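You operate a simulated robot arm through the tools that you are given. There is no shell and no other tool.

The job below is to be done with a simulated robot arm. You get a single attempt, and the scene is never put back.

TASK
Torque both tiller cover screws with the wrench that the card names.
Fine: plug cap off on its peg while you work, back on after; wrench back in the empty block.

It is judged by the outcome, as a careful person would: the job done as asked, and still so three seconds after it is handed in. It fails if anything else is knocked over, pushed out of place, dropped, spilled or broken. Lids that push on must go on centred and level and be pressed home; caps that screw on are set level and turned clockwise until they are tight.

THE ROBOT
A 5-joint arm with a two-finger parallel gripper, fixed in place. Base frame: the origin is at the foot of the arm, x ahead of it, y to its left, z up; the work surface is at about z = 0. Lengths are in m, angles in degrees, forces in N, time in s.
With the tool pointing down near the work surface it reaches from about 0.26 to 0.6 m from the base axis. Its first joint turns from -66.0 to 66.0 degrees. The tool tilts only in the upright plane through the base axis and itself; it spins freely about its own axis. Payload 1.57 kg.
Tool frame: the origin (TCP) lies between the finger pads and is the grasp point; the fingertips stand 0.03 m ahead of it; z points along the fingers, y is the line along which they close. Largest opening 0.08 m; finger width 0.017, thickness 0.012; the body of the gripper, 0.04 by 0.082 m, starts 0.08 m behind the TCP.
Orientation is told as [roll, pitch, yaw] about the base's x, y, z axes, in that order, counted from this pose: with the fingers straight down and closing along the base's y, the tool's x points along the base's -x, its y along +y and its z along -z.

THE INTERFACE
- The arm moves only by the tool nudge_tool. Its argument "moves" is one flat list of numbers, 7 for each row, row after row: the shift along the base's x, y, z in m, then the turn, a rotation vector about the base's x, y, z in degrees, then the opening, from 0 (shut) to 1 (fully open). In form: [x, y, z, rx, ry, rz, fingers, x, y, z, rx, ry, rz, fingers, ...]. A call has 1 to 20 rows; each row is the pose to reach, as a shift and turn from the pose commanded when the call began. Each row takes 0.2 s and may step no farther than 0.05 m and 8.6 degrees from the row before; otherwise, or with a gripper value out of range, the whole call is refused. Where a pose cannot be reached the arm comes as near as it can. A force on the tool above 40 N (or 10 N above the force at the start of the call, whichever is more), or a blocked arm, ends the call early, and 0.2 s more pass. The fingers move at their own pace (about 0.153 m/s each) and stop on an object; they squeeze with about 32 N. The grip force told is the motor's: it shows also when the fingers shut on nothing. Time passes only in rows, and 0.2 s behind the last, so rows that repeat a pose let the fingers close. The reply holds the time, the measured pose of the TCP, the force on the tool along the base axes, the opening and the grip force, in the units named above and with some noise, with the torque about the TCP (base axes, N m) and any sound that the robot's microphone picked up.
- Cameras (640 x 400 px; columns grow to the right, rows downward): "scene" is fixed at [0.0372, 0.3872, 0.5333]; the picture's right is [-0.79, -0.62, 0.00], its down [-0.29, 0.37, -0.88] and it looks along [0.54, -0.69, -0.47] (base axes); focal length 296 px, centre (320, 200). "wrist" rides on the gripper at [0.072, -0.007, -0.122] in the tool frame; the picture's right is [0.09, 1.00, 0.00], its down [-0.84, 0.08, -0.54] and it looks along [-0.54, 0.05, 0.84] (tool axes); focal length 238 px, centre (320, 200). There is no depth. A picture from a camera that has moved, and an enlarged one, comes with that camera's place and axes in the base frame and with its lens.
- snapshot(camera): a new picture of that camera. It takes no simulated time.
- zoom(camera, box): a new picture of the part [left, top, right, bottom] of that camera's present view, enlarged. It takes no simulated time.
- job_done(): hands the job in; it is judged then, once.

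Nothing tells you positions but the pictures and the camera data. Unless the task says otherwise, let go and move clear before handing in.

The tools are called as a command line: name --argument value ..., lists and objects as JSON in quotes. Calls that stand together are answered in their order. nudge_tool: Moves the arm, as the interface text tells. Its arguments: {"type":"object","properties":{"moves":{"type":"array"}},"required":["moves"]} The other tools are called the same way: snapshot (camera) takes a picture; zoom (camera, box) takes an enlarged picture of a part of a camera's view; job_done () hands the job in.

At the start:

```text
clock: 0.0
tcp_pos: [0.309, -0.1447, 0.4249]
tool_rot: [0.0, 0.0, 0.0]
ft_force: [1.3, -0.4, 0.1]
wrist_torque: [0.01, -0.02, 0.01]
grip_width: 0.0801
grip_force: 0.1
```

scene: 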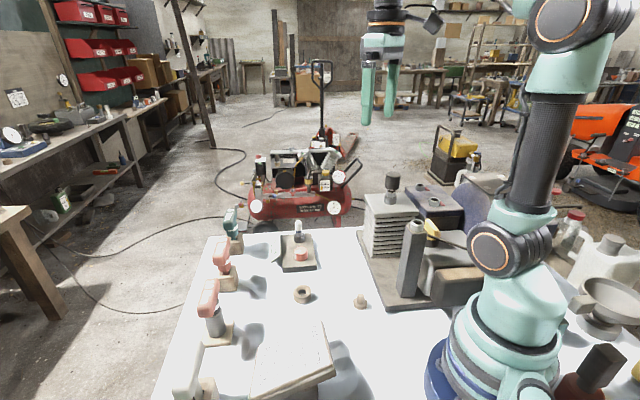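
wrist: 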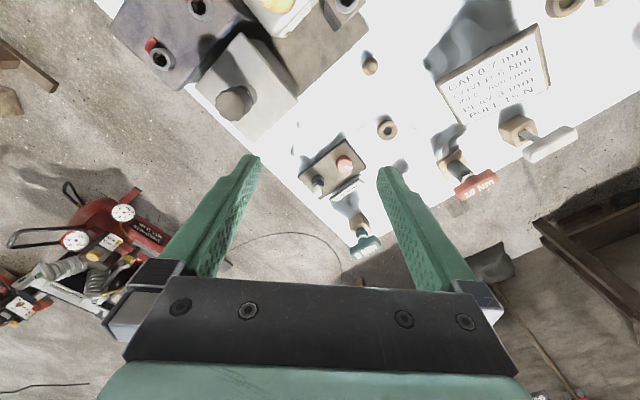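

I see a bench with a card, several T-handled wrenches in blocks, and an engine/tiller assembly. I'll zoom in to read the card and identify the parts before moving.

zoom --camera "wrist" --box '[400, 0, 600, 125]'

zoom --camera "scene" --box '[150, 200, 390, 400]'

zoom --camera "scene" --box '[340, 160, 500, 310]'

zoom --camera "wrist" --box '[100, 0, 400, 200]'

zoom --camera "wrist" --box '[280, 120, 600, 280]'

```text
3.20 times, centred on (500, 62) of wrist
camera zoom: at [0.2356, -0.1527, 0.5468], right [-0.09, 1.0, 0.0], down [0.84, 0.08, 0.54], along [0.54, 0.05, -0.84], focal length 763 px, centre (-256, 640)
```

zoom: 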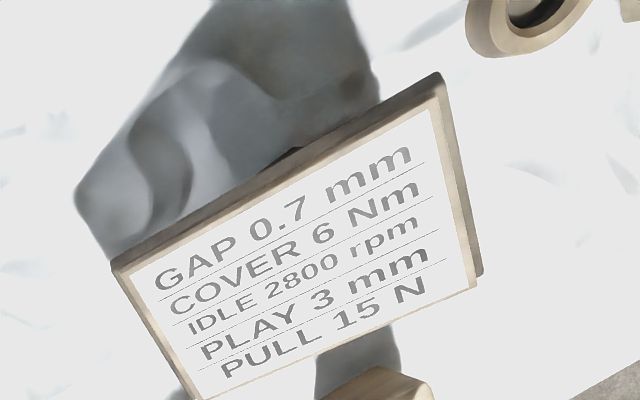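

```text
2.00 times, centred on (270, 300) of scene
camera zoom: at [0.0372, 0.3872, 0.5333], right [-0.79, -0.62, 0.0], down [-0.29, 0.37, -0.88], along [0.54, -0.69, -0.47], focal length 591 px, centre (420, 0)
```

zoom: 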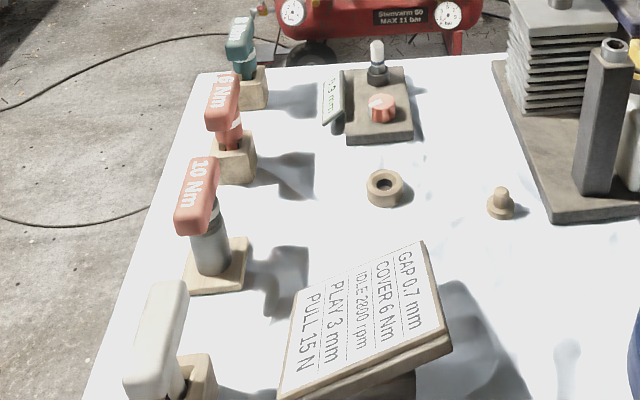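

```text
2.67 times, centred on (420, 235) of scene
camera zoom: at [0.0372, 0.3872, 0.5333], right [-0.79, -0.62, 0.0], down [-0.29, 0.37, -0.88], along [0.54, -0.69, -0.47], focal length 788 px, centre (53, 107)
```

zoom: 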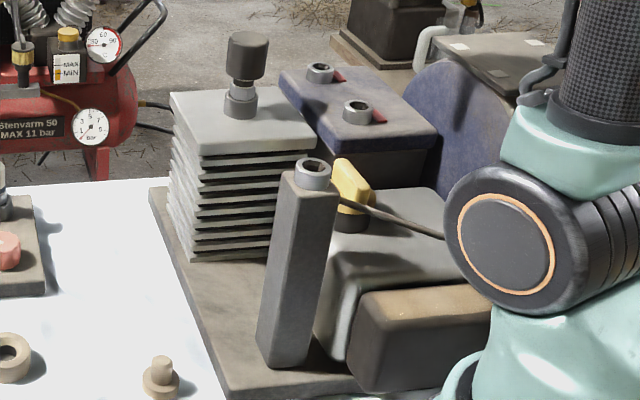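

```text
2.00 times, centred on (250, 100) of wrist
camera zoom: at [0.2356, -0.1527, 0.5468], right [-0.09, 1.0, 0.0], down [0.84, 0.08, 0.54], along [0.54, 0.05, -0.84], focal length 477 px, centre (460, 400)
```

zoom: 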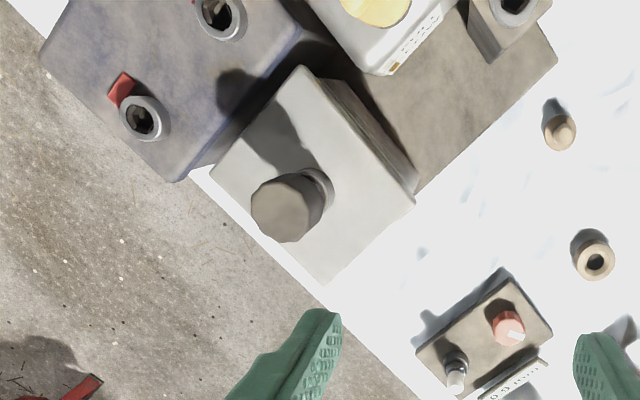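

```text
2.00 times, centred on (440, 200) of wrist
camera zoom: at [0.2356, -0.1527, 0.5468], right [-0.09, 1.0, 0.0], down [0.84, 0.08, 0.54], along [0.54, 0.05, -0.84], focal length 477 px, centre (80, 200)
```

zoom: 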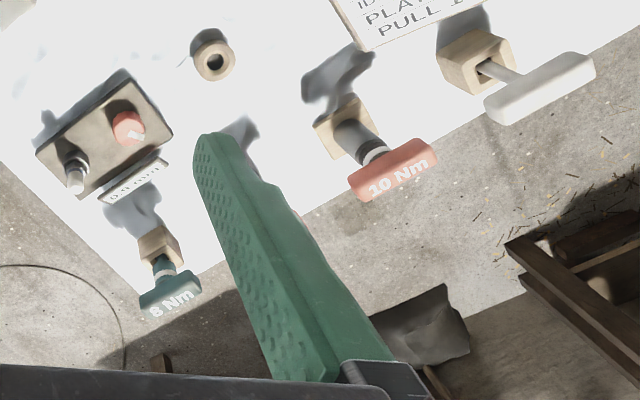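

The card says COVER 6 Nm. I need to read each wrench's label closely and tell the blocks, peg and plug cap apart.

zoom --camera "scene" --box '[200, 195, 260, 255]'

zoom --camera "scene" --box '[190, 230, 250, 290]'

zoom --camera "scene" --box '[150, 270, 270, 400]'

zoom --camera "wrist" --box '[320, 200, 420, 270]'

zoom --camera "scene" --box '[270, 210, 380, 320]'

zoom --camera "scene" --box '[540, 200, 640, 400]'

zoom --camera "wrist" --box '[520, 0, 640, 80]'

zoom --camera "wrist" --box '[120, 0, 380, 80]'

```text
6.67 times, centred on (230, 225) of scene
camera zoom: at [0.0372, 0.3872, 0.5333], right [-0.79, -0.62, 0.0], down [-0.29, 0.37, -0.88], along [0.54, -0.69, -0.47], focal length 1970 px, centre (920, 33)
```

zoom: 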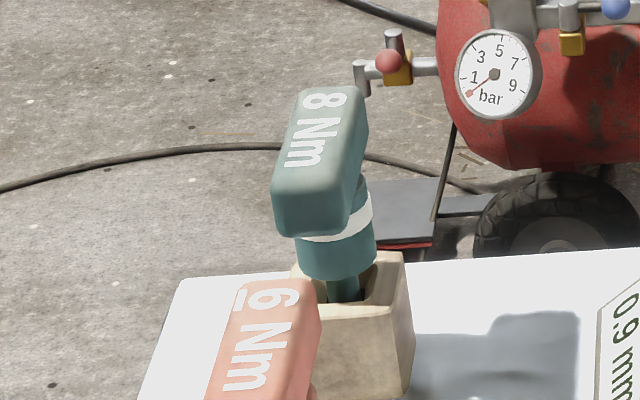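

```text
6.67 times, centred on (220, 260) of scene
camera zoom: at [0.0372, 0.3872, 0.5333], right [-0.79, -0.62, 0.0], down [-0.29, 0.37, -0.88], along [0.54, -0.69, -0.47], focal length 1970 px, centre (987, -200)
```

zoom: 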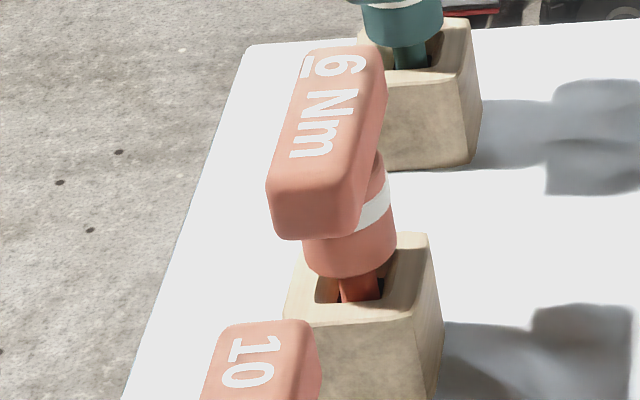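

```text
3.08 times, centred on (210, 335) of scene
camera zoom: at [0.0372, 0.3872, 0.5333], right [-0.79, -0.62, 0.0], down [-0.29, 0.37, -0.88], along [0.54, -0.69, -0.47], focal length 909 px, centre (658, -215)
```

zoom: 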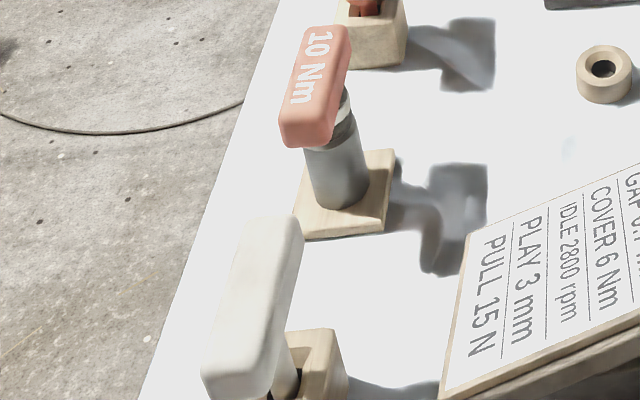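

```text
5.71 times, centred on (370, 235) of wrist
camera zoom: at [0.2356, -0.1527, 0.5468], right [-0.09, 1.0, 0.0], down [0.84, 0.08, 0.54], along [0.54, 0.05, -0.84], focal length 1362 px, centre (34, 0)
```

zoom: 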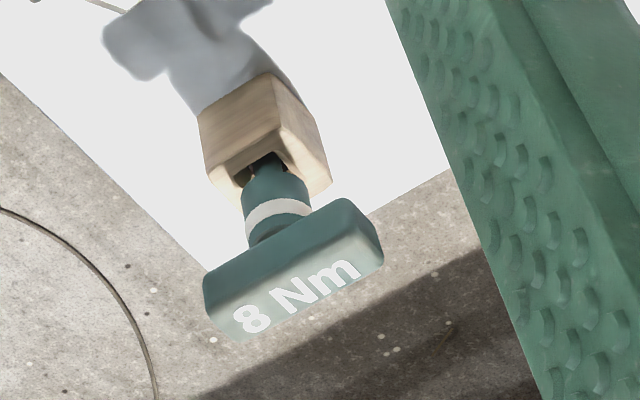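

```text
3.64 times, centred on (325, 265) of scene
camera zoom: at [0.0372, 0.3872, 0.5333], right [-0.79, -0.62, 0.0], down [-0.29, 0.37, -0.88], along [0.54, -0.69, -0.47], focal length 1074 px, centre (302, -36)
```

zoom: 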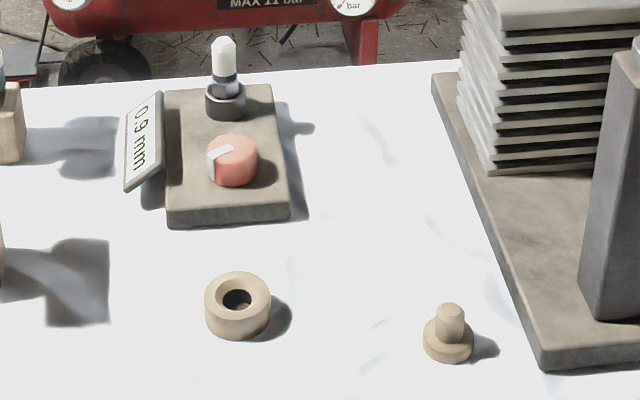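

```text
2.00 times, centred on (590, 300) of scene
camera zoom: at [0.0372, 0.3872, 0.5333], right [-0.79, -0.62, 0.0], down [-0.29, 0.37, -0.88], along [0.54, -0.69, -0.47], focal length 591 px, centre (-220, 0)
```

zoom: 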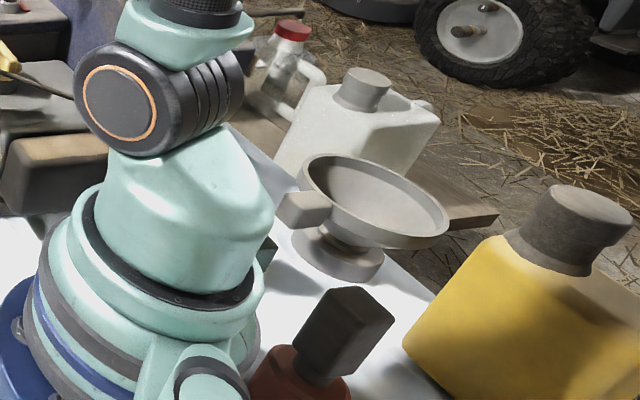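

```text
5.00 times, centred on (580, 40) of wrist
camera zoom: at [0.2356, -0.1527, 0.5468], right [-0.09, 1.0, 0.0], down [0.84, 0.08, 0.54], along [0.54, 0.05, -0.84], focal length 1192 px, centre (-980, 1000)
```

zoom: 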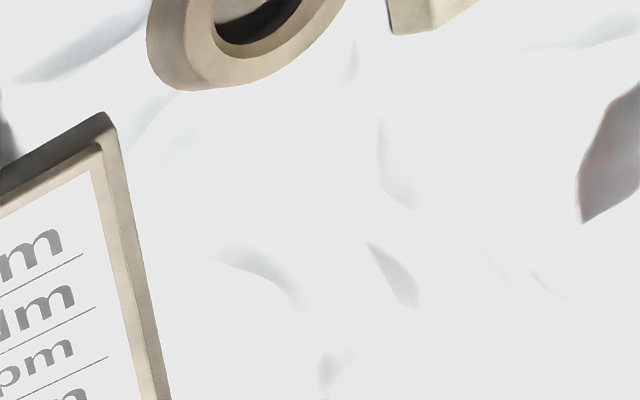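

```text
2.46 times, centred on (250, 40) of wrist
camera zoom: at [0.2356, -0.1527, 0.5468], right [-0.09, 1.0, 0.0], down [0.84, 0.08, 0.54], along [0.54, 0.05, -0.84], focal length 587 px, centre (492, 594)
```

zoom: 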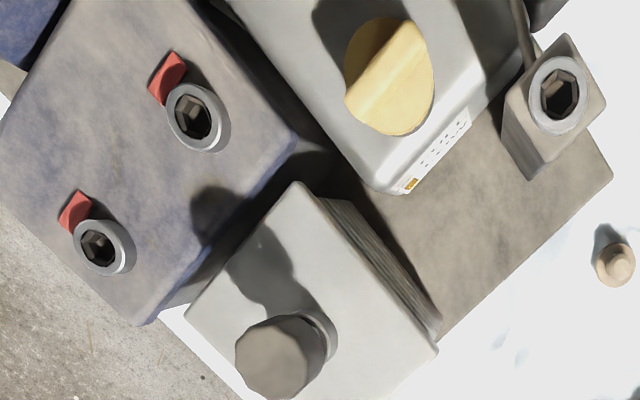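

The right wrench is the salmon one marked "6 Nm" with the 6 underlined. The tiller cover is the blue plate with two hex sockets, the plug cap sits on the finned head, and the small wooden peg is near (0.26,-0.05). I'll swing over at height to look at the wrench row more closely.

nudge_tool --moves '[0, 0.045, 0, 0, 0, 0, 1, 0, 0.09, 0, 0, 0, 0, 1, 0, 0.135, 0, 0, 0, 0, 1, 0.01, 0.18, 0, 0, 0, 0, 1, 0.02, 0.225, 0, 0, 0, 0, 1, 0.02, 0.245, 0, 0, 0, 0, 1, 0.02, 0.245, 0, 0, 0, 0, 1]'

snapshot --camera "wrist"

snapshot --camera "scene"

```text
clock: 1.6
tcp_pos: [0.3263, 0.0995, 0.423]
tool_rot: [0.0, -0.1, 0.1]
ft_force: [0.5, -0.5, 0.1]
wrist_torque: [0.01, -0.03, -0.05]
grip_width: 0.08
grip_force: 0.1
```

```text
taken
camera wrist: at [0.2537, 0.0927, 0.5446], right [-0.09, 1.0, 0.0], down [0.84, 0.08, 0.54], along [0.54, 0.05, -0.84], focal length 238 px, centre (320, 200)
```

wrist: 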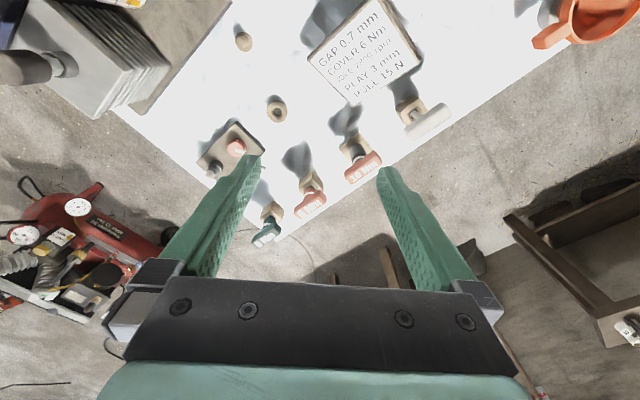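

```text
taken
```

scene: 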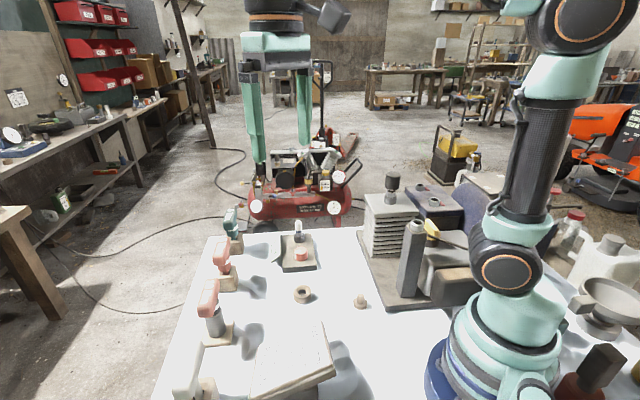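

All four wrenches stand in a row along the table's far-left edge, with the 6 Nm one third from the white. I'll zoom for label and handle geometry.

zoom --camera "wrist" --box '[240, 130, 400, 250]'

zoom --camera "wrist" --box '[270, 160, 350, 220]'

zoom --camera "wrist" --box '[480, 0, 640, 80]'

zoom --camera "wrist" --box '[200, 0, 320, 80]'

zoom --camera "scene" --box '[195, 225, 275, 305]'

```text
3.33 times, centred on (320, 190) of wrist
camera zoom: at [0.2537, 0.0927, 0.5446], right [-0.09, 1.0, 0.0], down [0.84, 0.08, 0.54], along [0.54, 0.05, -0.84], focal length 794 px, centre (320, 233)
```

zoom: 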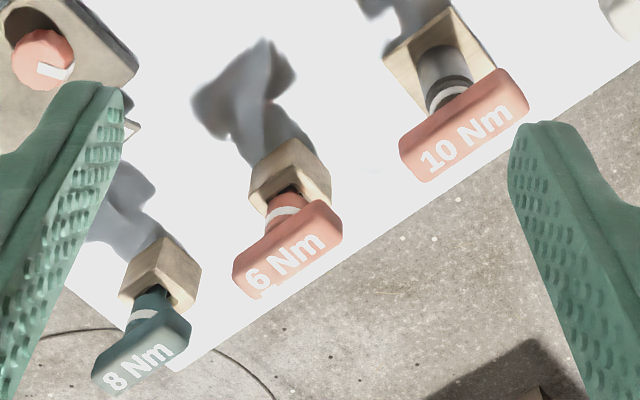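

```text
6.67 times, centred on (310, 190) of wrist
camera zoom: at [0.2537, 0.0927, 0.5446], right [-0.09, 1.0, 0.0], down [0.84, 0.08, 0.54], along [0.54, 0.05, -0.84], focal length 1589 px, centre (387, 267)
```

zoom: 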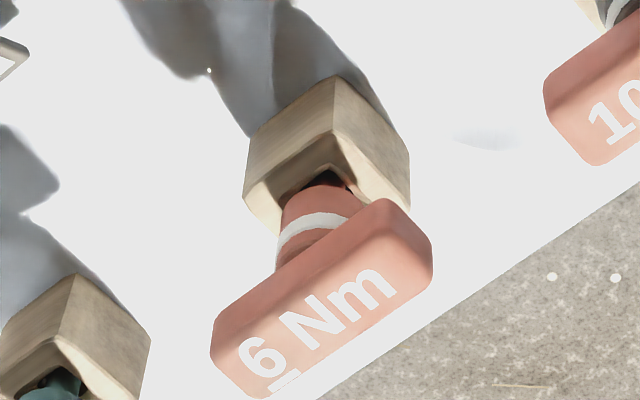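

```text
4.00 times, centred on (560, 40) of wrist
camera zoom: at [0.2537, 0.0927, 0.5446], right [-0.09, 1.0, 0.0], down [0.84, 0.08, 0.54], along [0.54, 0.05, -0.84], focal length 953 px, centre (-640, 840)
```

zoom: 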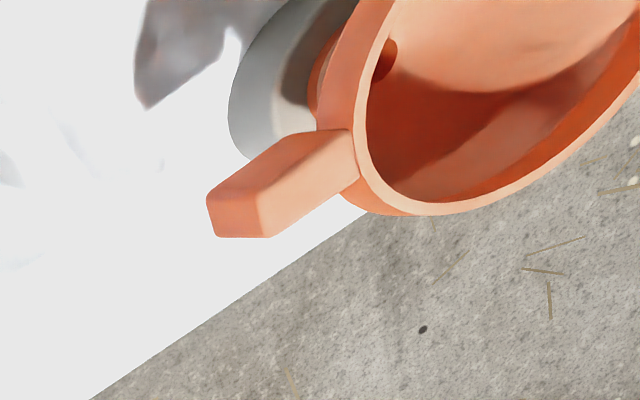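

```text
5.00 times, centred on (260, 40) of wrist
camera zoom: at [0.2537, 0.0927, 0.5446], right [-0.09, 1.0, 0.0], down [0.84, 0.08, 0.54], along [0.54, 0.05, -0.84], focal length 1192 px, centre (620, 1000)
```

zoom: 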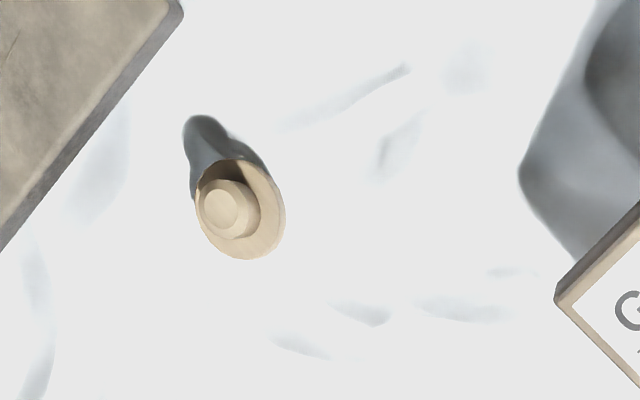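

```text
5.00 times, centred on (235, 265) of scene
camera zoom: at [0.0372, 0.3872, 0.5333], right [-0.79, -0.62, 0.0], down [-0.29, 0.37, -0.88], along [0.54, -0.69, -0.47], focal length 1477 px, centre (745, -125)
```

zoom: 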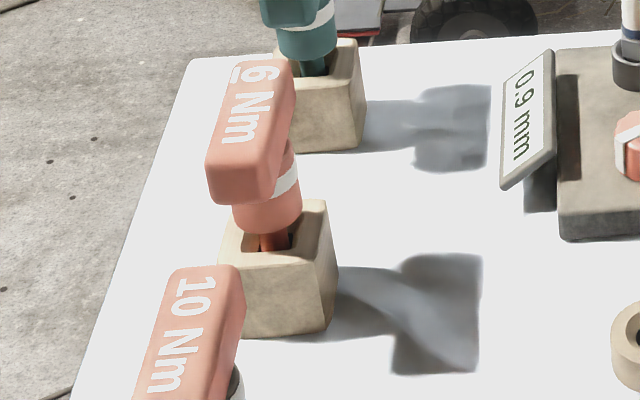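

The 6 Nm wrench handle top is around (0.554, 0.098, 0.113), with its bar running at about 45° (direction −x,+y). Next I'll go look closely at the plug cap, peg and cover screws.

nudge_tool --moves '[0, -0.049, 0, 0, 0, 0, 1, -0.005, -0.098, 0, 0, 0, 0, 1, -0.01, -0.147, 0, 0, 0, 0, 1, -0.015, -0.196, 0, 0, 0, 0, 1, -0.02, -0.24, 0, 0, 0, 0, 1, -0.03, -0.285, 0, 0, 0, 0, 1, -0.05, -0.31, 0, 0, 0, 0, 1, -0.05, -0.31, 0, 0, 0, 0, 1]'

snapshot --camera "wrist"

zoom --camera "wrist" --box '[160, 20, 400, 170]'

zoom --camera "scene" --box '[370, 165, 480, 235]'

```text
clock: 3.4
tcp_pos: [0.2775, -0.2094, 0.424]
tool_rot: [0.0, 0.0, -0.1]
ft_force: [-0.3, -1.0, 0.2]
wrist_torque: [-0.01, 0.0, -0.03]
grip_width: 0.0801
grip_force: 0.1
```

```text
taken
camera wrist: at [0.2048, -0.2171, 0.5466], right [-0.09, 1.0, 0.0], down [0.84, 0.08, 0.54], along [0.54, 0.05, -0.84], focal length 238 px, centre (320, 200)
```

wrist: 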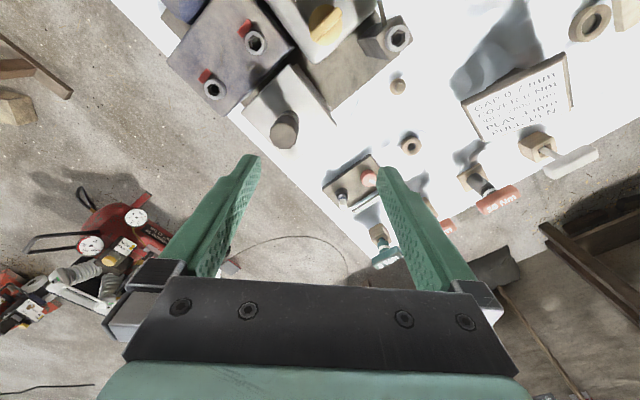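

```text
2.67 times, centred on (280, 95) of wrist
camera zoom: at [0.2048, -0.2171, 0.5466], right [-0.09, 1.0, 0.0], down [0.84, 0.08, 0.54], along [0.54, 0.05, -0.84], focal length 636 px, centre (427, 480)
```

zoom: 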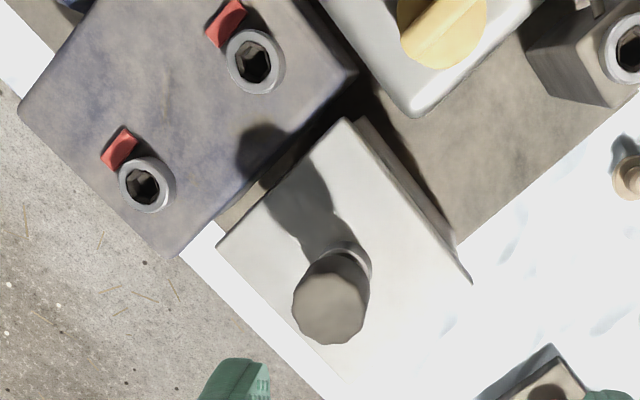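

```text
5.71 times, centred on (425, 200) of scene
camera zoom: at [0.0372, 0.3871, 0.5333], right [-0.79, -0.62, 0.0], down [-0.29, 0.37, -0.88], along [0.54, -0.69, -0.47], focal length 1688 px, centre (-280, 200)
```

zoom: 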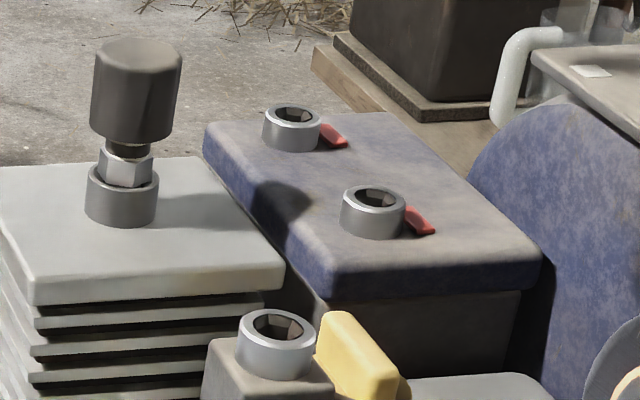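

The cap is a dark cylinder about 0.038 m wide on the plug at roughly (0.302,-0.255), top z≈0.245; the whole machine sits at 45°. To keep the wrist camera away from the tall grey post near the peg, I'll spin the tool to yaw −135° before going in.

nudge_tool --moves '[0, 0, 0, 0, 0, -8.4375, 1, 0, 0, 0, 0, 0, -16.875, 1, 0, 0, 0, 0, 0, -25.3125, 1, 0, 0, 0, 0, 0, -33.75, 1, 0, 0, 0, 0, 0, -42.1875, 1, 0, 0, 0, 0, 0, -50.625, 1, 0, 0, 0, 0, 0, -59.0625, 1, 0, 0, 0, 0, 0, -67.5, 1, 0, 0, 0, 0, 0, -75.9375, 1, 0, 0, 0, 0, 0, -84.375, 1, 0, 0, 0, 0, 0, -92.8125, 1, 0, 0, 0, 0, 0, -101.25, 1, 0, 0, 0, 0, 0, -109.6875, 1, 0, 0, 0, 0, 0, -118.125, 1, 0, 0, 0, 0, 0, -126.5625, 1, 0, 0, 0, 0, 0, -135, 1, 0, 0, 0, 0, 0, -135, 1]'

snapshot --camera "wrist"

snapshot --camera "scene"

```text
clock: 7.0
tcp_pos: [0.2787, -0.2106, 0.4239]
tool_rot: [0.0, 0.0, -135.0]
ft_force: [-0.4, 0.2, -0.2]
wrist_torque: [0.0, 0.01, -0.04]
grip_width: 0.0802
grip_force: 0.1
```

```text
taken
camera wrist: at [0.3236, -0.1564, 0.5463], right [0.77, -0.64, 0.0], down [-0.54, -0.65, 0.54], along [-0.35, -0.42, -0.84], focal length 238 px, centre (320, 200)
```

wrist: 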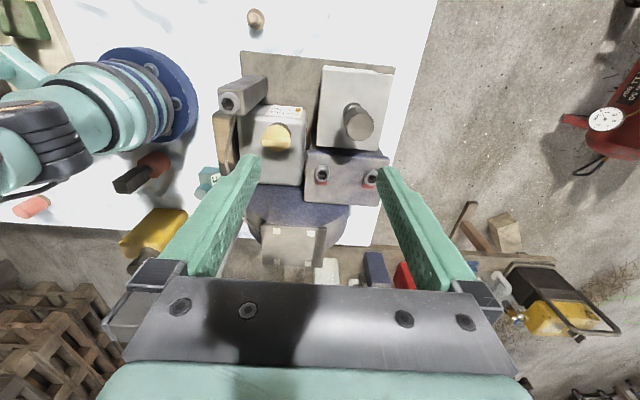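

```text
taken
```

scene: 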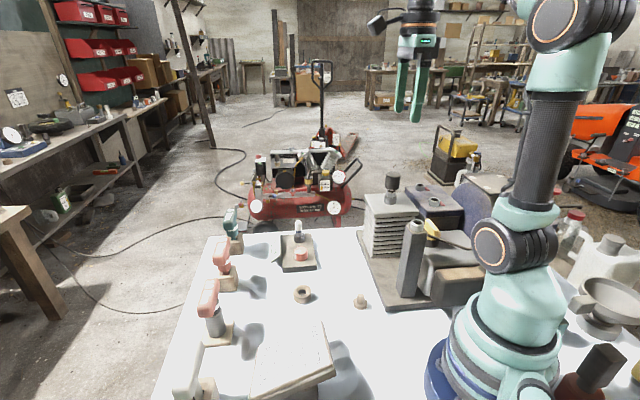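

This view squares up with the machine: cap on the right fin block, two cover screws on the blue plate behind, post on the left. I'll zoom for precise positions.

zoom --camera "wrist" --box '[290, 60, 410, 220]'

zoom --camera "wrist" --box '[210, 0, 310, 110]'

zoom --camera "wrist" --box '[290, 140, 410, 210]'

```text
2.50 times, centred on (350, 140) of wrist
camera zoom: at [0.3236, -0.1564, 0.5463], right [0.77, -0.64, 0.0], down [-0.54, -0.65, 0.54], along [-0.35, -0.42, -0.84], focal length 596 px, centre (245, 350)
```

zoom: 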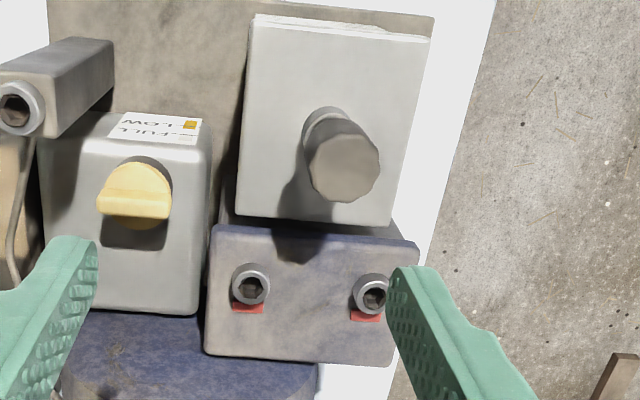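

```text
3.64 times, centred on (260, 55) of wrist
camera zoom: at [0.3236, -0.1564, 0.5463], right [0.77, -0.64, 0.0], down [-0.54, -0.65, 0.54], along [-0.35, -0.42, -0.84], focal length 867 px, centre (538, 727)
```

zoom: 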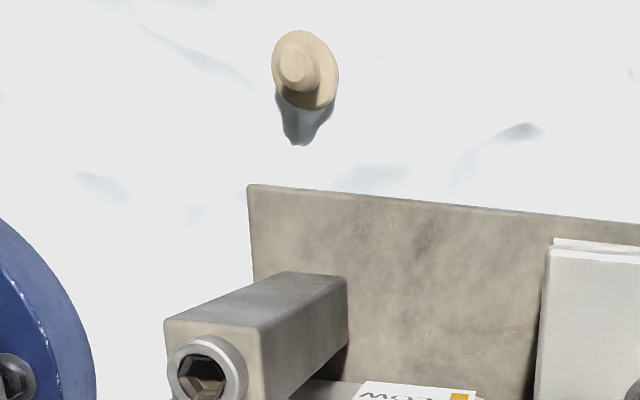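

```text
5.33 times, centred on (350, 175) of wrist
camera zoom: at [0.3236, -0.1564, 0.5463], right [0.77, -0.64, 0.0], down [-0.54, -0.65, 0.54], along [-0.35, -0.42, -0.84], focal length 1271 px, centre (160, 333)
```

zoom: 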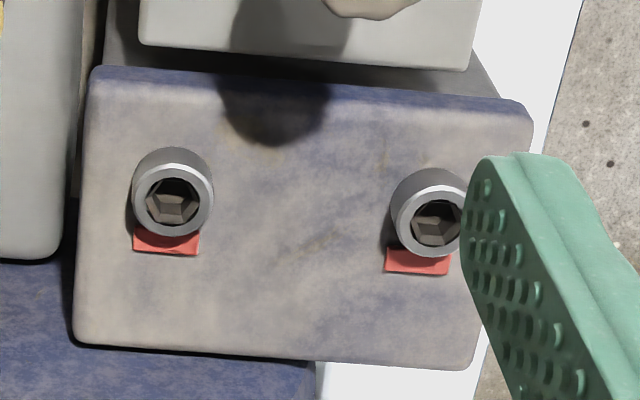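

Cap axis ≈ (0.305,-0.256), top z≈0.24; cover screws ≈ (0.208,-0.300,0.18) and (0.269,-0.361,0.18); peg ≈ (0.260,-0.050). I'll move above the cap and check the alignment between the fingers.

nudge_tool --moves '[0.013, -0.023, -0.03, 0, 0, 0, 1, 0.0263, -0.0454, -0.065, 0, 0, 0, 1, 0.0263, -0.0454, -0.105, 0, 0, 0, 1, 0.0263, -0.0454, -0.105, 0, 0, 0, 1]'

snapshot --camera "wrist"

zoom --camera "scene" --box '[340, 80, 480, 240]'

```text
clock: 8.0
tcp_pos: [0.304, -0.2565, 0.3177]
tool_rot: [0.0, 0.1, -135.1]
ft_force: [-0.5, -0.1, 0.2]
wrist_torque: [-0.03, 0.0, 0.02]
grip_width: 0.08
grip_force: 0.1
```

```text
taken
camera wrist: at [0.3496, -0.2018, 0.4397], right [0.77, -0.64, 0.0], down [-0.54, -0.65, 0.54], along [-0.35, -0.42, -0.84], focal length 238 px, centre (320, 200)
```

wrist: 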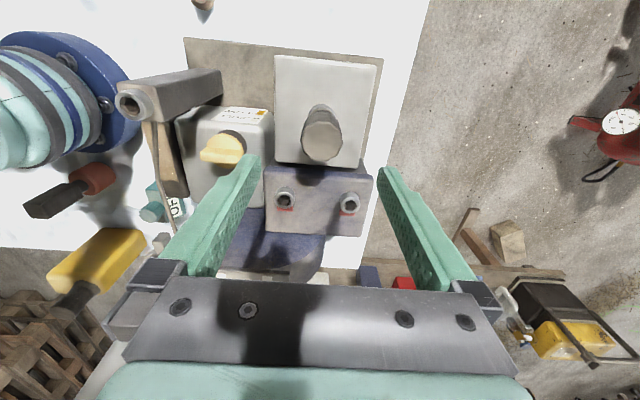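

```text
2.50 times, centred on (410, 160) of scene
camera zoom: at [0.0372, 0.3871, 0.5333], right [-0.79, -0.62, 0.0], down [-0.29, 0.37, -0.88], along [0.54, -0.69, -0.47], focal length 739 px, centre (95, 300)
```

zoom: 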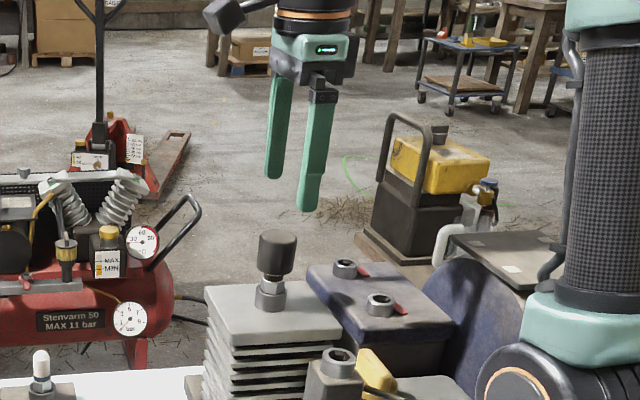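

zoom --camera "wrist" --box '[270, 80, 380, 180]'

zoom --camera "wrist" --box '[260, 170, 380, 230]'

```text
4.00 times, centred on (325, 130) of wrist
camera zoom: at [0.3496, -0.2018, 0.4397], right [0.77, -0.64, 0.0], down [-0.54, -0.65, 0.54], along [-0.35, -0.42, -0.84], focal length 953 px, centre (300, 480)
```

zoom: 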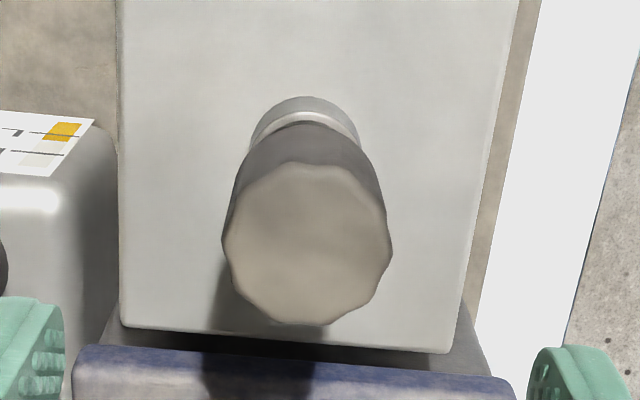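

```text
5.33 times, centred on (320, 200) of wrist
camera zoom: at [0.3496, -0.2018, 0.4397], right [0.77, -0.64, 0.0], down [-0.54, -0.65, 0.54], along [-0.35, -0.42, -0.84], focal length 1271 px, centre (320, 200)
```

zoom: 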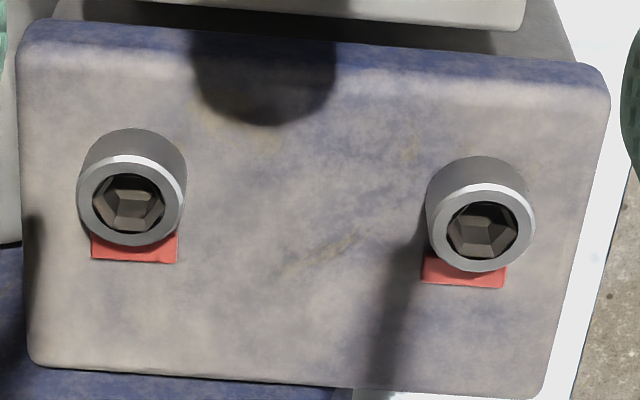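

Cap centre refines to about (0.306,-0.256), top z≈0.236, about 0.036 wide. I'll lower around it, close, and hold.

nudge_tool --moves '[0.001, 0.0003, -0.035, 0, 0, 0, 1, 0.001, 0.0003, -0.07, 0, 0, 0, 1, 0.001, 0.0003, -0.098, 0, 0, 0, 1, 0.001, 0.0003, -0.098, 0, 0, 0, 0.4, 0.001, 0.0003, -0.098, 0, 0, 0, 0.4]'

zoom --camera "wrist" --box '[200, 80, 440, 230]'

zoom --camera "scene" --box '[340, 140, 460, 240]'

```text
clock: 9.2
tcp_pos: [0.3068, -0.2565, 0.2225]
tool_rot: [0.0, 0.0, -134.9]
ft_force: [0.6, 0.0, -1.1]
wrist_torque: [0.07, 0.01, 0.02]
grip_width: 0.0345
grip_force: 32.0
```

```text
2.67 times, centred on (320, 155) of wrist
camera zoom: at [0.3507, -0.2012, 0.3445], right [0.77, -0.64, 0.0], down [-0.54, -0.65, 0.54], along [-0.35, -0.42, -0.84], focal length 636 px, centre (320, 320)
```

zoom: 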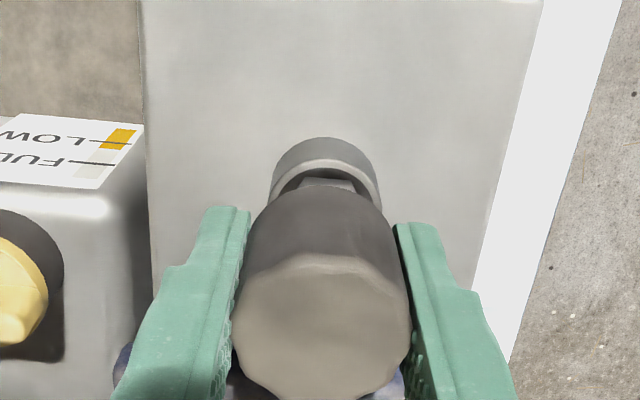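

```text
4.00 times, centred on (400, 190) of scene
camera zoom: at [0.0372, 0.3871, 0.5333], right [-0.79, -0.62, 0.0], down [-0.29, 0.37, -0.88], along [0.54, -0.69, -0.47], focal length 1182 px, centre (0, 240)
```

zoom: 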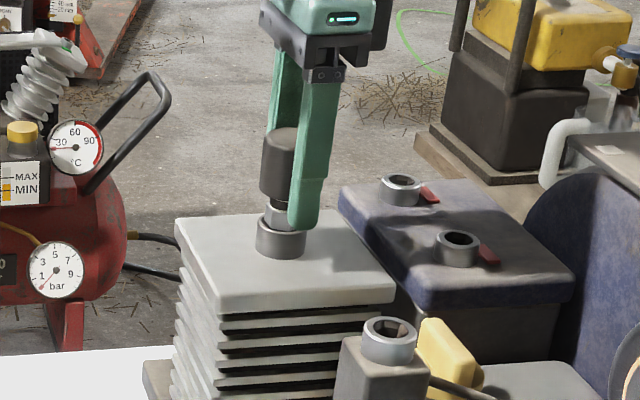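

The cap is gripped at 34.5 mm width with seated TCP height 0.2225. I'll pull straight up slowly.

nudge_tool --moves '[0, 0, 0.003, 0, 0, 0, 0.3, 0, 0, 0.006, 0, 0, 0, 0.3, 0, 0, 0.01, 0, 0, 0, 0.3, 0, 0, 0.015, 0, 0, 0, 0.3, 0, 0, 0.022, 0, 0, 0, 0.3, 0, 0, 0.03, 0, 0, 0, 0.3, 0, 0, 0.04, 0, 0, 0, 0.3, 0, 0, 0.055, 0, 0, 0, 0.3, 0, 0, 0.07, 0, 0, 0, 0.3]'

zoom --camera "scene" --box '[340, 100, 460, 240]'

snapshot --camera "wrist"

```text
clock: 11.2
tcp_pos: [0.306, -0.2559, 0.2914]
tool_rot: [0.0, -0.1, -135.0]
ft_force: [0.3, 0.3, 0.3]
wrist_torque: [0.01, 0.0, 0.0]
grip_width: 0.0343
grip_force: 32.6
```

```text
2.86 times, centred on (400, 170) of scene
camera zoom: at [0.0372, 0.3872, 0.5333], right [-0.79, -0.62, 0.0], down [-0.29, 0.37, -0.88], along [0.54, -0.69, -0.47], focal length 844 px, centre (91, 286)
```

zoom: 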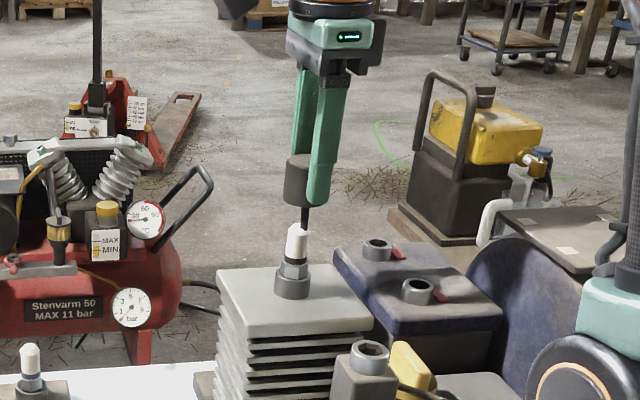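

```text
taken
camera wrist: at [0.3507, -0.2012, 0.4136], right [0.77, -0.64, 0.0], down [-0.54, -0.65, 0.54], along [-0.35, -0.42, -0.84], focal length 238 px, centre (320, 200)
```

wrist: 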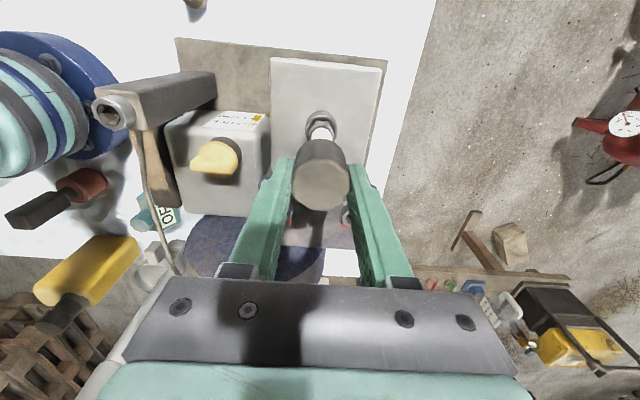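

The cap came off cleanly and the white plug is exposed. Let me inspect the underside of the cap in the grip before carrying it.

zoom --camera "scene" --box '[375, 140, 425, 210]'

zoom --camera "wrist" --box '[270, 90, 380, 220]'

```text
5.71 times, centred on (400, 175) of scene
camera zoom: at [0.0372, 0.3872, 0.5333], right [-0.79, -0.62, 0.0], down [-0.29, 0.37, -0.88], along [0.54, -0.69, -0.47], focal length 1688 px, centre (-137, 343)
```

zoom: 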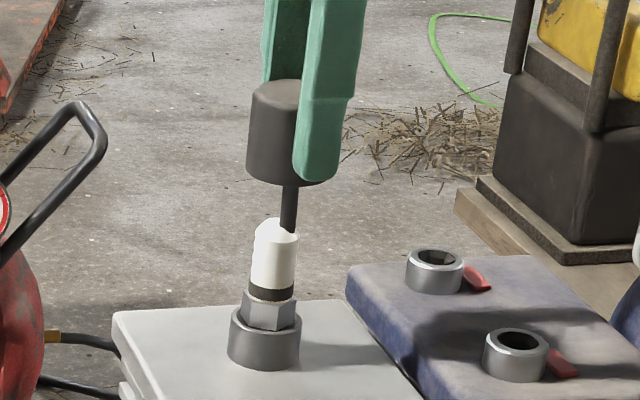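

```text
3.08 times, centred on (325, 155) of wrist
camera zoom: at [0.3507, -0.2012, 0.4136], right [0.77, -0.64, 0.0], down [-0.54, -0.65, 0.54], along [-0.35, -0.42, -0.84], focal length 733 px, centre (305, 338)
```

zoom: 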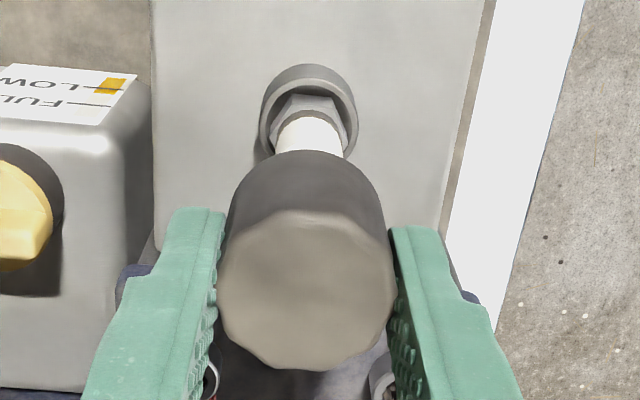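

There's a thin dark rod visible between cap and plug in the scene view; I'll raise further to see whether it moves with the cap.

nudge_tool --moves '[0, 0, 0.03, 0, 0, 0, 0.3, 0, 0, 0.06, 0, 0, 0, 0.3, 0, 0, 0.06, 0, 0, 0, 0.3]'

zoom --camera "scene" --box '[350, 100, 450, 210]'

snapshot --camera "wrist"

```text
clock: 12.0
tcp_pos: [0.3054, -0.2573, 0.351]
tool_rot: [0.1, 0.0, -135.0]
ft_force: [0.3, -0.5, -0.3]
wrist_torque: [0.01, 0.02, -0.01]
grip_width: 0.0345
grip_force: 32.7
```

```text
3.64 times, centred on (400, 155) of scene
camera zoom: at [0.0372, 0.3872, 0.5333], right [-0.79, -0.62, 0.0], down [-0.29, 0.37, -0.88], along [0.54, -0.69, -0.47], focal length 1074 px, centre (29, 364)
```

zoom: 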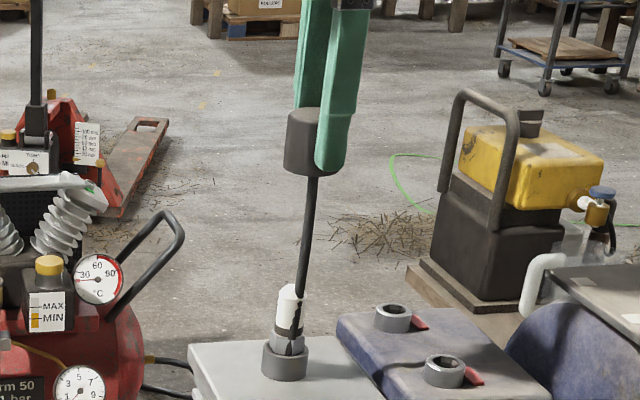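

```text
taken
camera wrist: at [0.351, -0.2029, 0.4731], right [0.77, -0.64, 0.0], down [-0.54, -0.65, 0.54], along [-0.35, -0.42, -0.84], focal length 238 px, centre (320, 200)
```

wrist: 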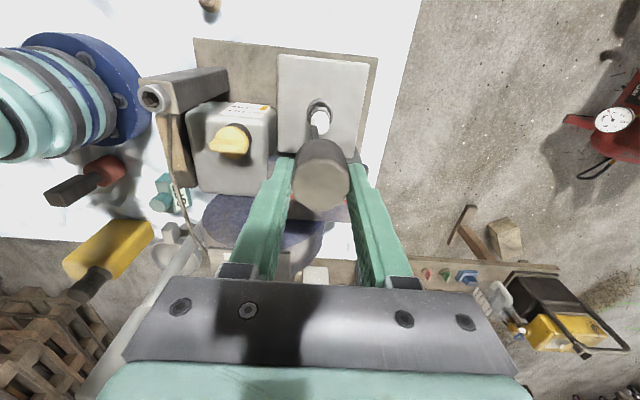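

It's the plug lead attached to the cap, stretching from near the plug; it shows no pull on the tool. I'll carry the cap along a sloped path to above the peg and look down at it.

nudge_tool --moves '[-0.006, 0.025, -0.02, 0, 0, 0, 0.3, -0.014, 0.063, -0.04, 0, 0, 0, 0.3, -0.022, 0.101, -0.06, 0, 0, 0, 0.3, -0.03, 0.139, -0.08, 0, 0, 0, 0.3, -0.038, 0.176, -0.1, 0, 0, 0, 0.3, -0.0454, 0.2073, -0.12, 0, 0, 0, 0.3, -0.0454, 0.2073, -0.13, 0, 0, 0, 0.3, -0.0454, 0.2073, -0.13, 0, 0, 0, 0.3]'

snapshot --camera "wrist"

snapshot --camera "scene"

```text
clock: 13.8
tcp_pos: [0.2582, -0.0491, 0.2213]
tool_rot: [0.0, 0.0, -135.1]
ft_force: [0.2, 0.5, -1.2]
wrist_torque: [-0.02, -0.01, 0.0]
grip_width: 0.0345
grip_force: 32.4
```

```text
taken
camera wrist: at [0.304, 0.0049, 0.3437], right [0.77, -0.64, 0.0], down [-0.54, -0.65, 0.54], along [-0.35, -0.42, -0.84], focal length 238 px, centre (320, 200)
```

wrist: 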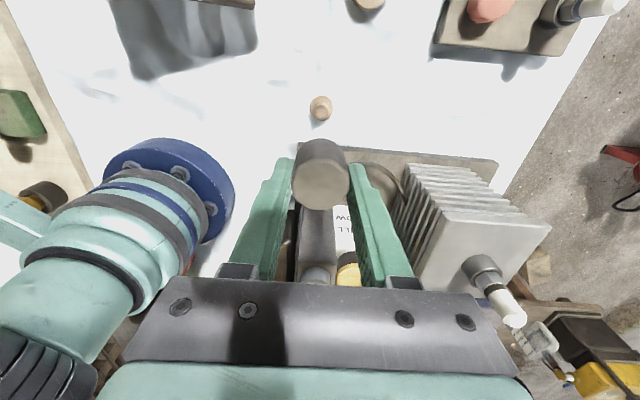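

```text
taken
```

scene: 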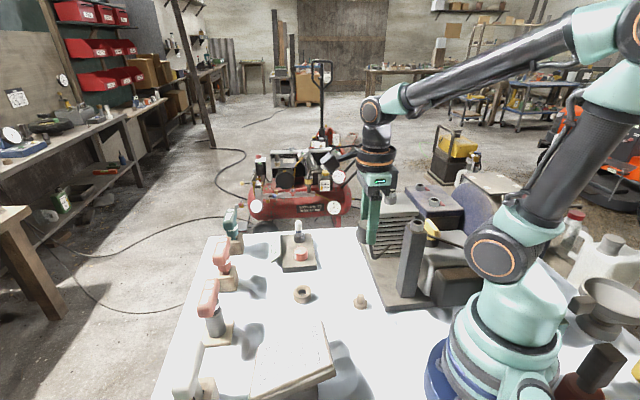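

zoom --camera "wrist" --box '[280, 80, 360, 140]'

zoom --camera "scene" --box '[320, 180, 420, 320]'

zoom --camera "wrist" --box '[260, 120, 420, 220]'

```text
6.67 times, centred on (320, 110) of wrist
camera zoom: at [0.304, 0.0049, 0.3437], right [0.77, -0.64, 0.0], down [-0.54, -0.65, 0.54], along [-0.35, -0.42, -0.84], focal length 1589 px, centre (320, 800)
```

zoom: 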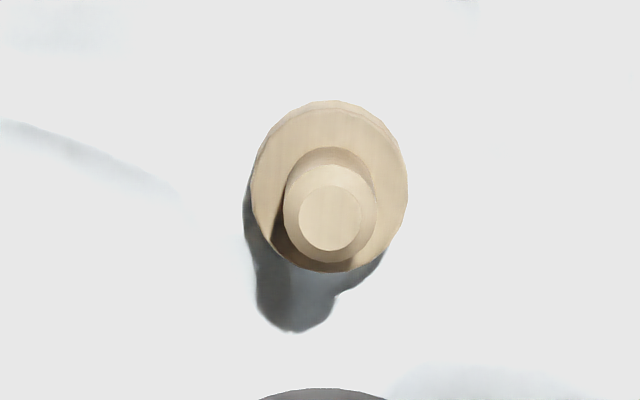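

```text
2.86 times, centred on (370, 250) of scene
camera zoom: at [0.0372, 0.3872, 0.5333], right [-0.79, -0.62, 0.0], down [-0.29, 0.37, -0.88], along [0.54, -0.69, -0.47], focal length 844 px, centre (177, 57)
```

zoom: 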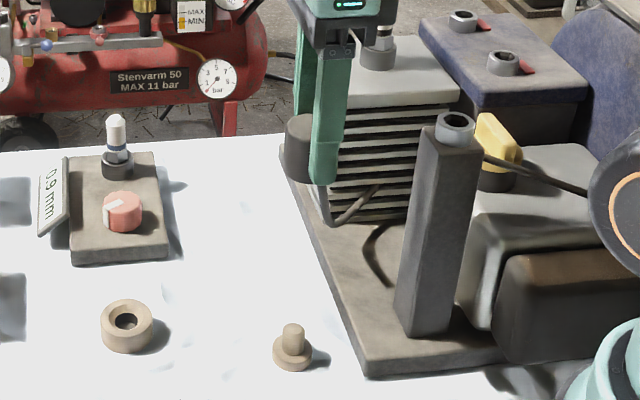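

```text
4.00 times, centred on (340, 170) of wrist
camera zoom: at [0.304, 0.0049, 0.3437], right [0.77, -0.64, 0.0], down [-0.54, -0.65, 0.54], along [-0.35, -0.42, -0.84], focal length 953 px, centre (240, 320)
```

zoom: 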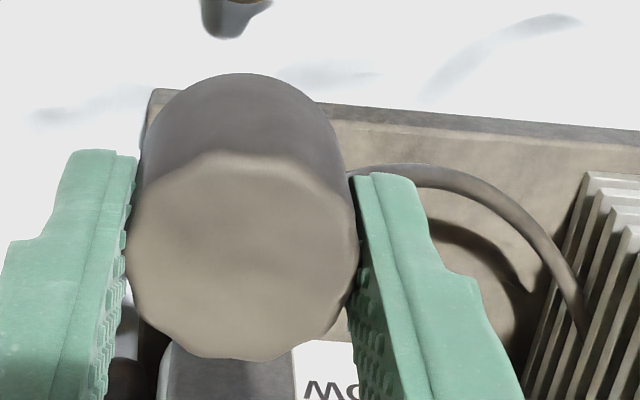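

During the pull the cap slid down in the fingers about 2 cm (its top is now about level with the TCP), still held firmly. I'll measure its offset in the grip precisely before lining it up with the peg at about (0.261,-0.0495, top 0.035).

zoom --camera "wrist" --box '[270, 130, 370, 220]'

zoom --camera "scene" --box '[350, 190, 400, 260]'

```text
4.44 times, centred on (320, 175) of wrist
camera zoom: at [0.304, 0.0049, 0.3437], right [0.77, -0.64, 0.0], down [-0.54, -0.65, 0.54], along [-0.35, -0.42, -0.84], focal length 1059 px, centre (320, 311)
```

zoom: 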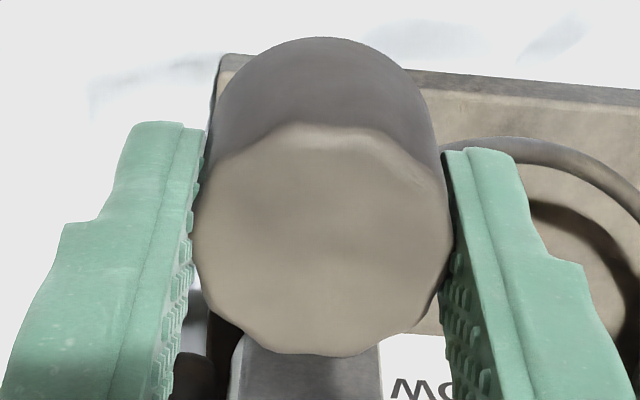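

```text
5.71 times, centred on (375, 225) of scene
camera zoom: at [0.0372, 0.3872, 0.5333], right [-0.79, -0.62, 0.0], down [-0.29, 0.37, -0.88], along [0.54, -0.69, -0.47], focal length 1688 px, centre (6, 57)
```

zoom: 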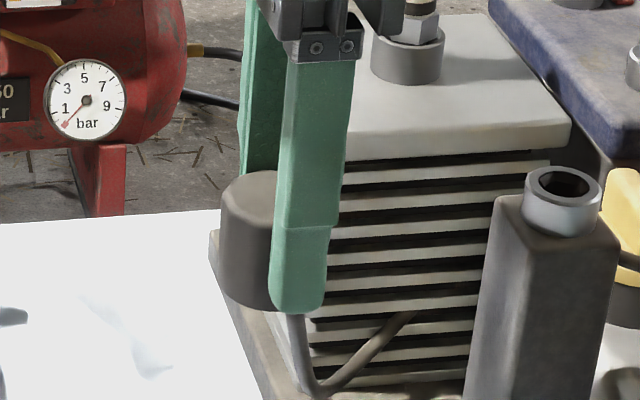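

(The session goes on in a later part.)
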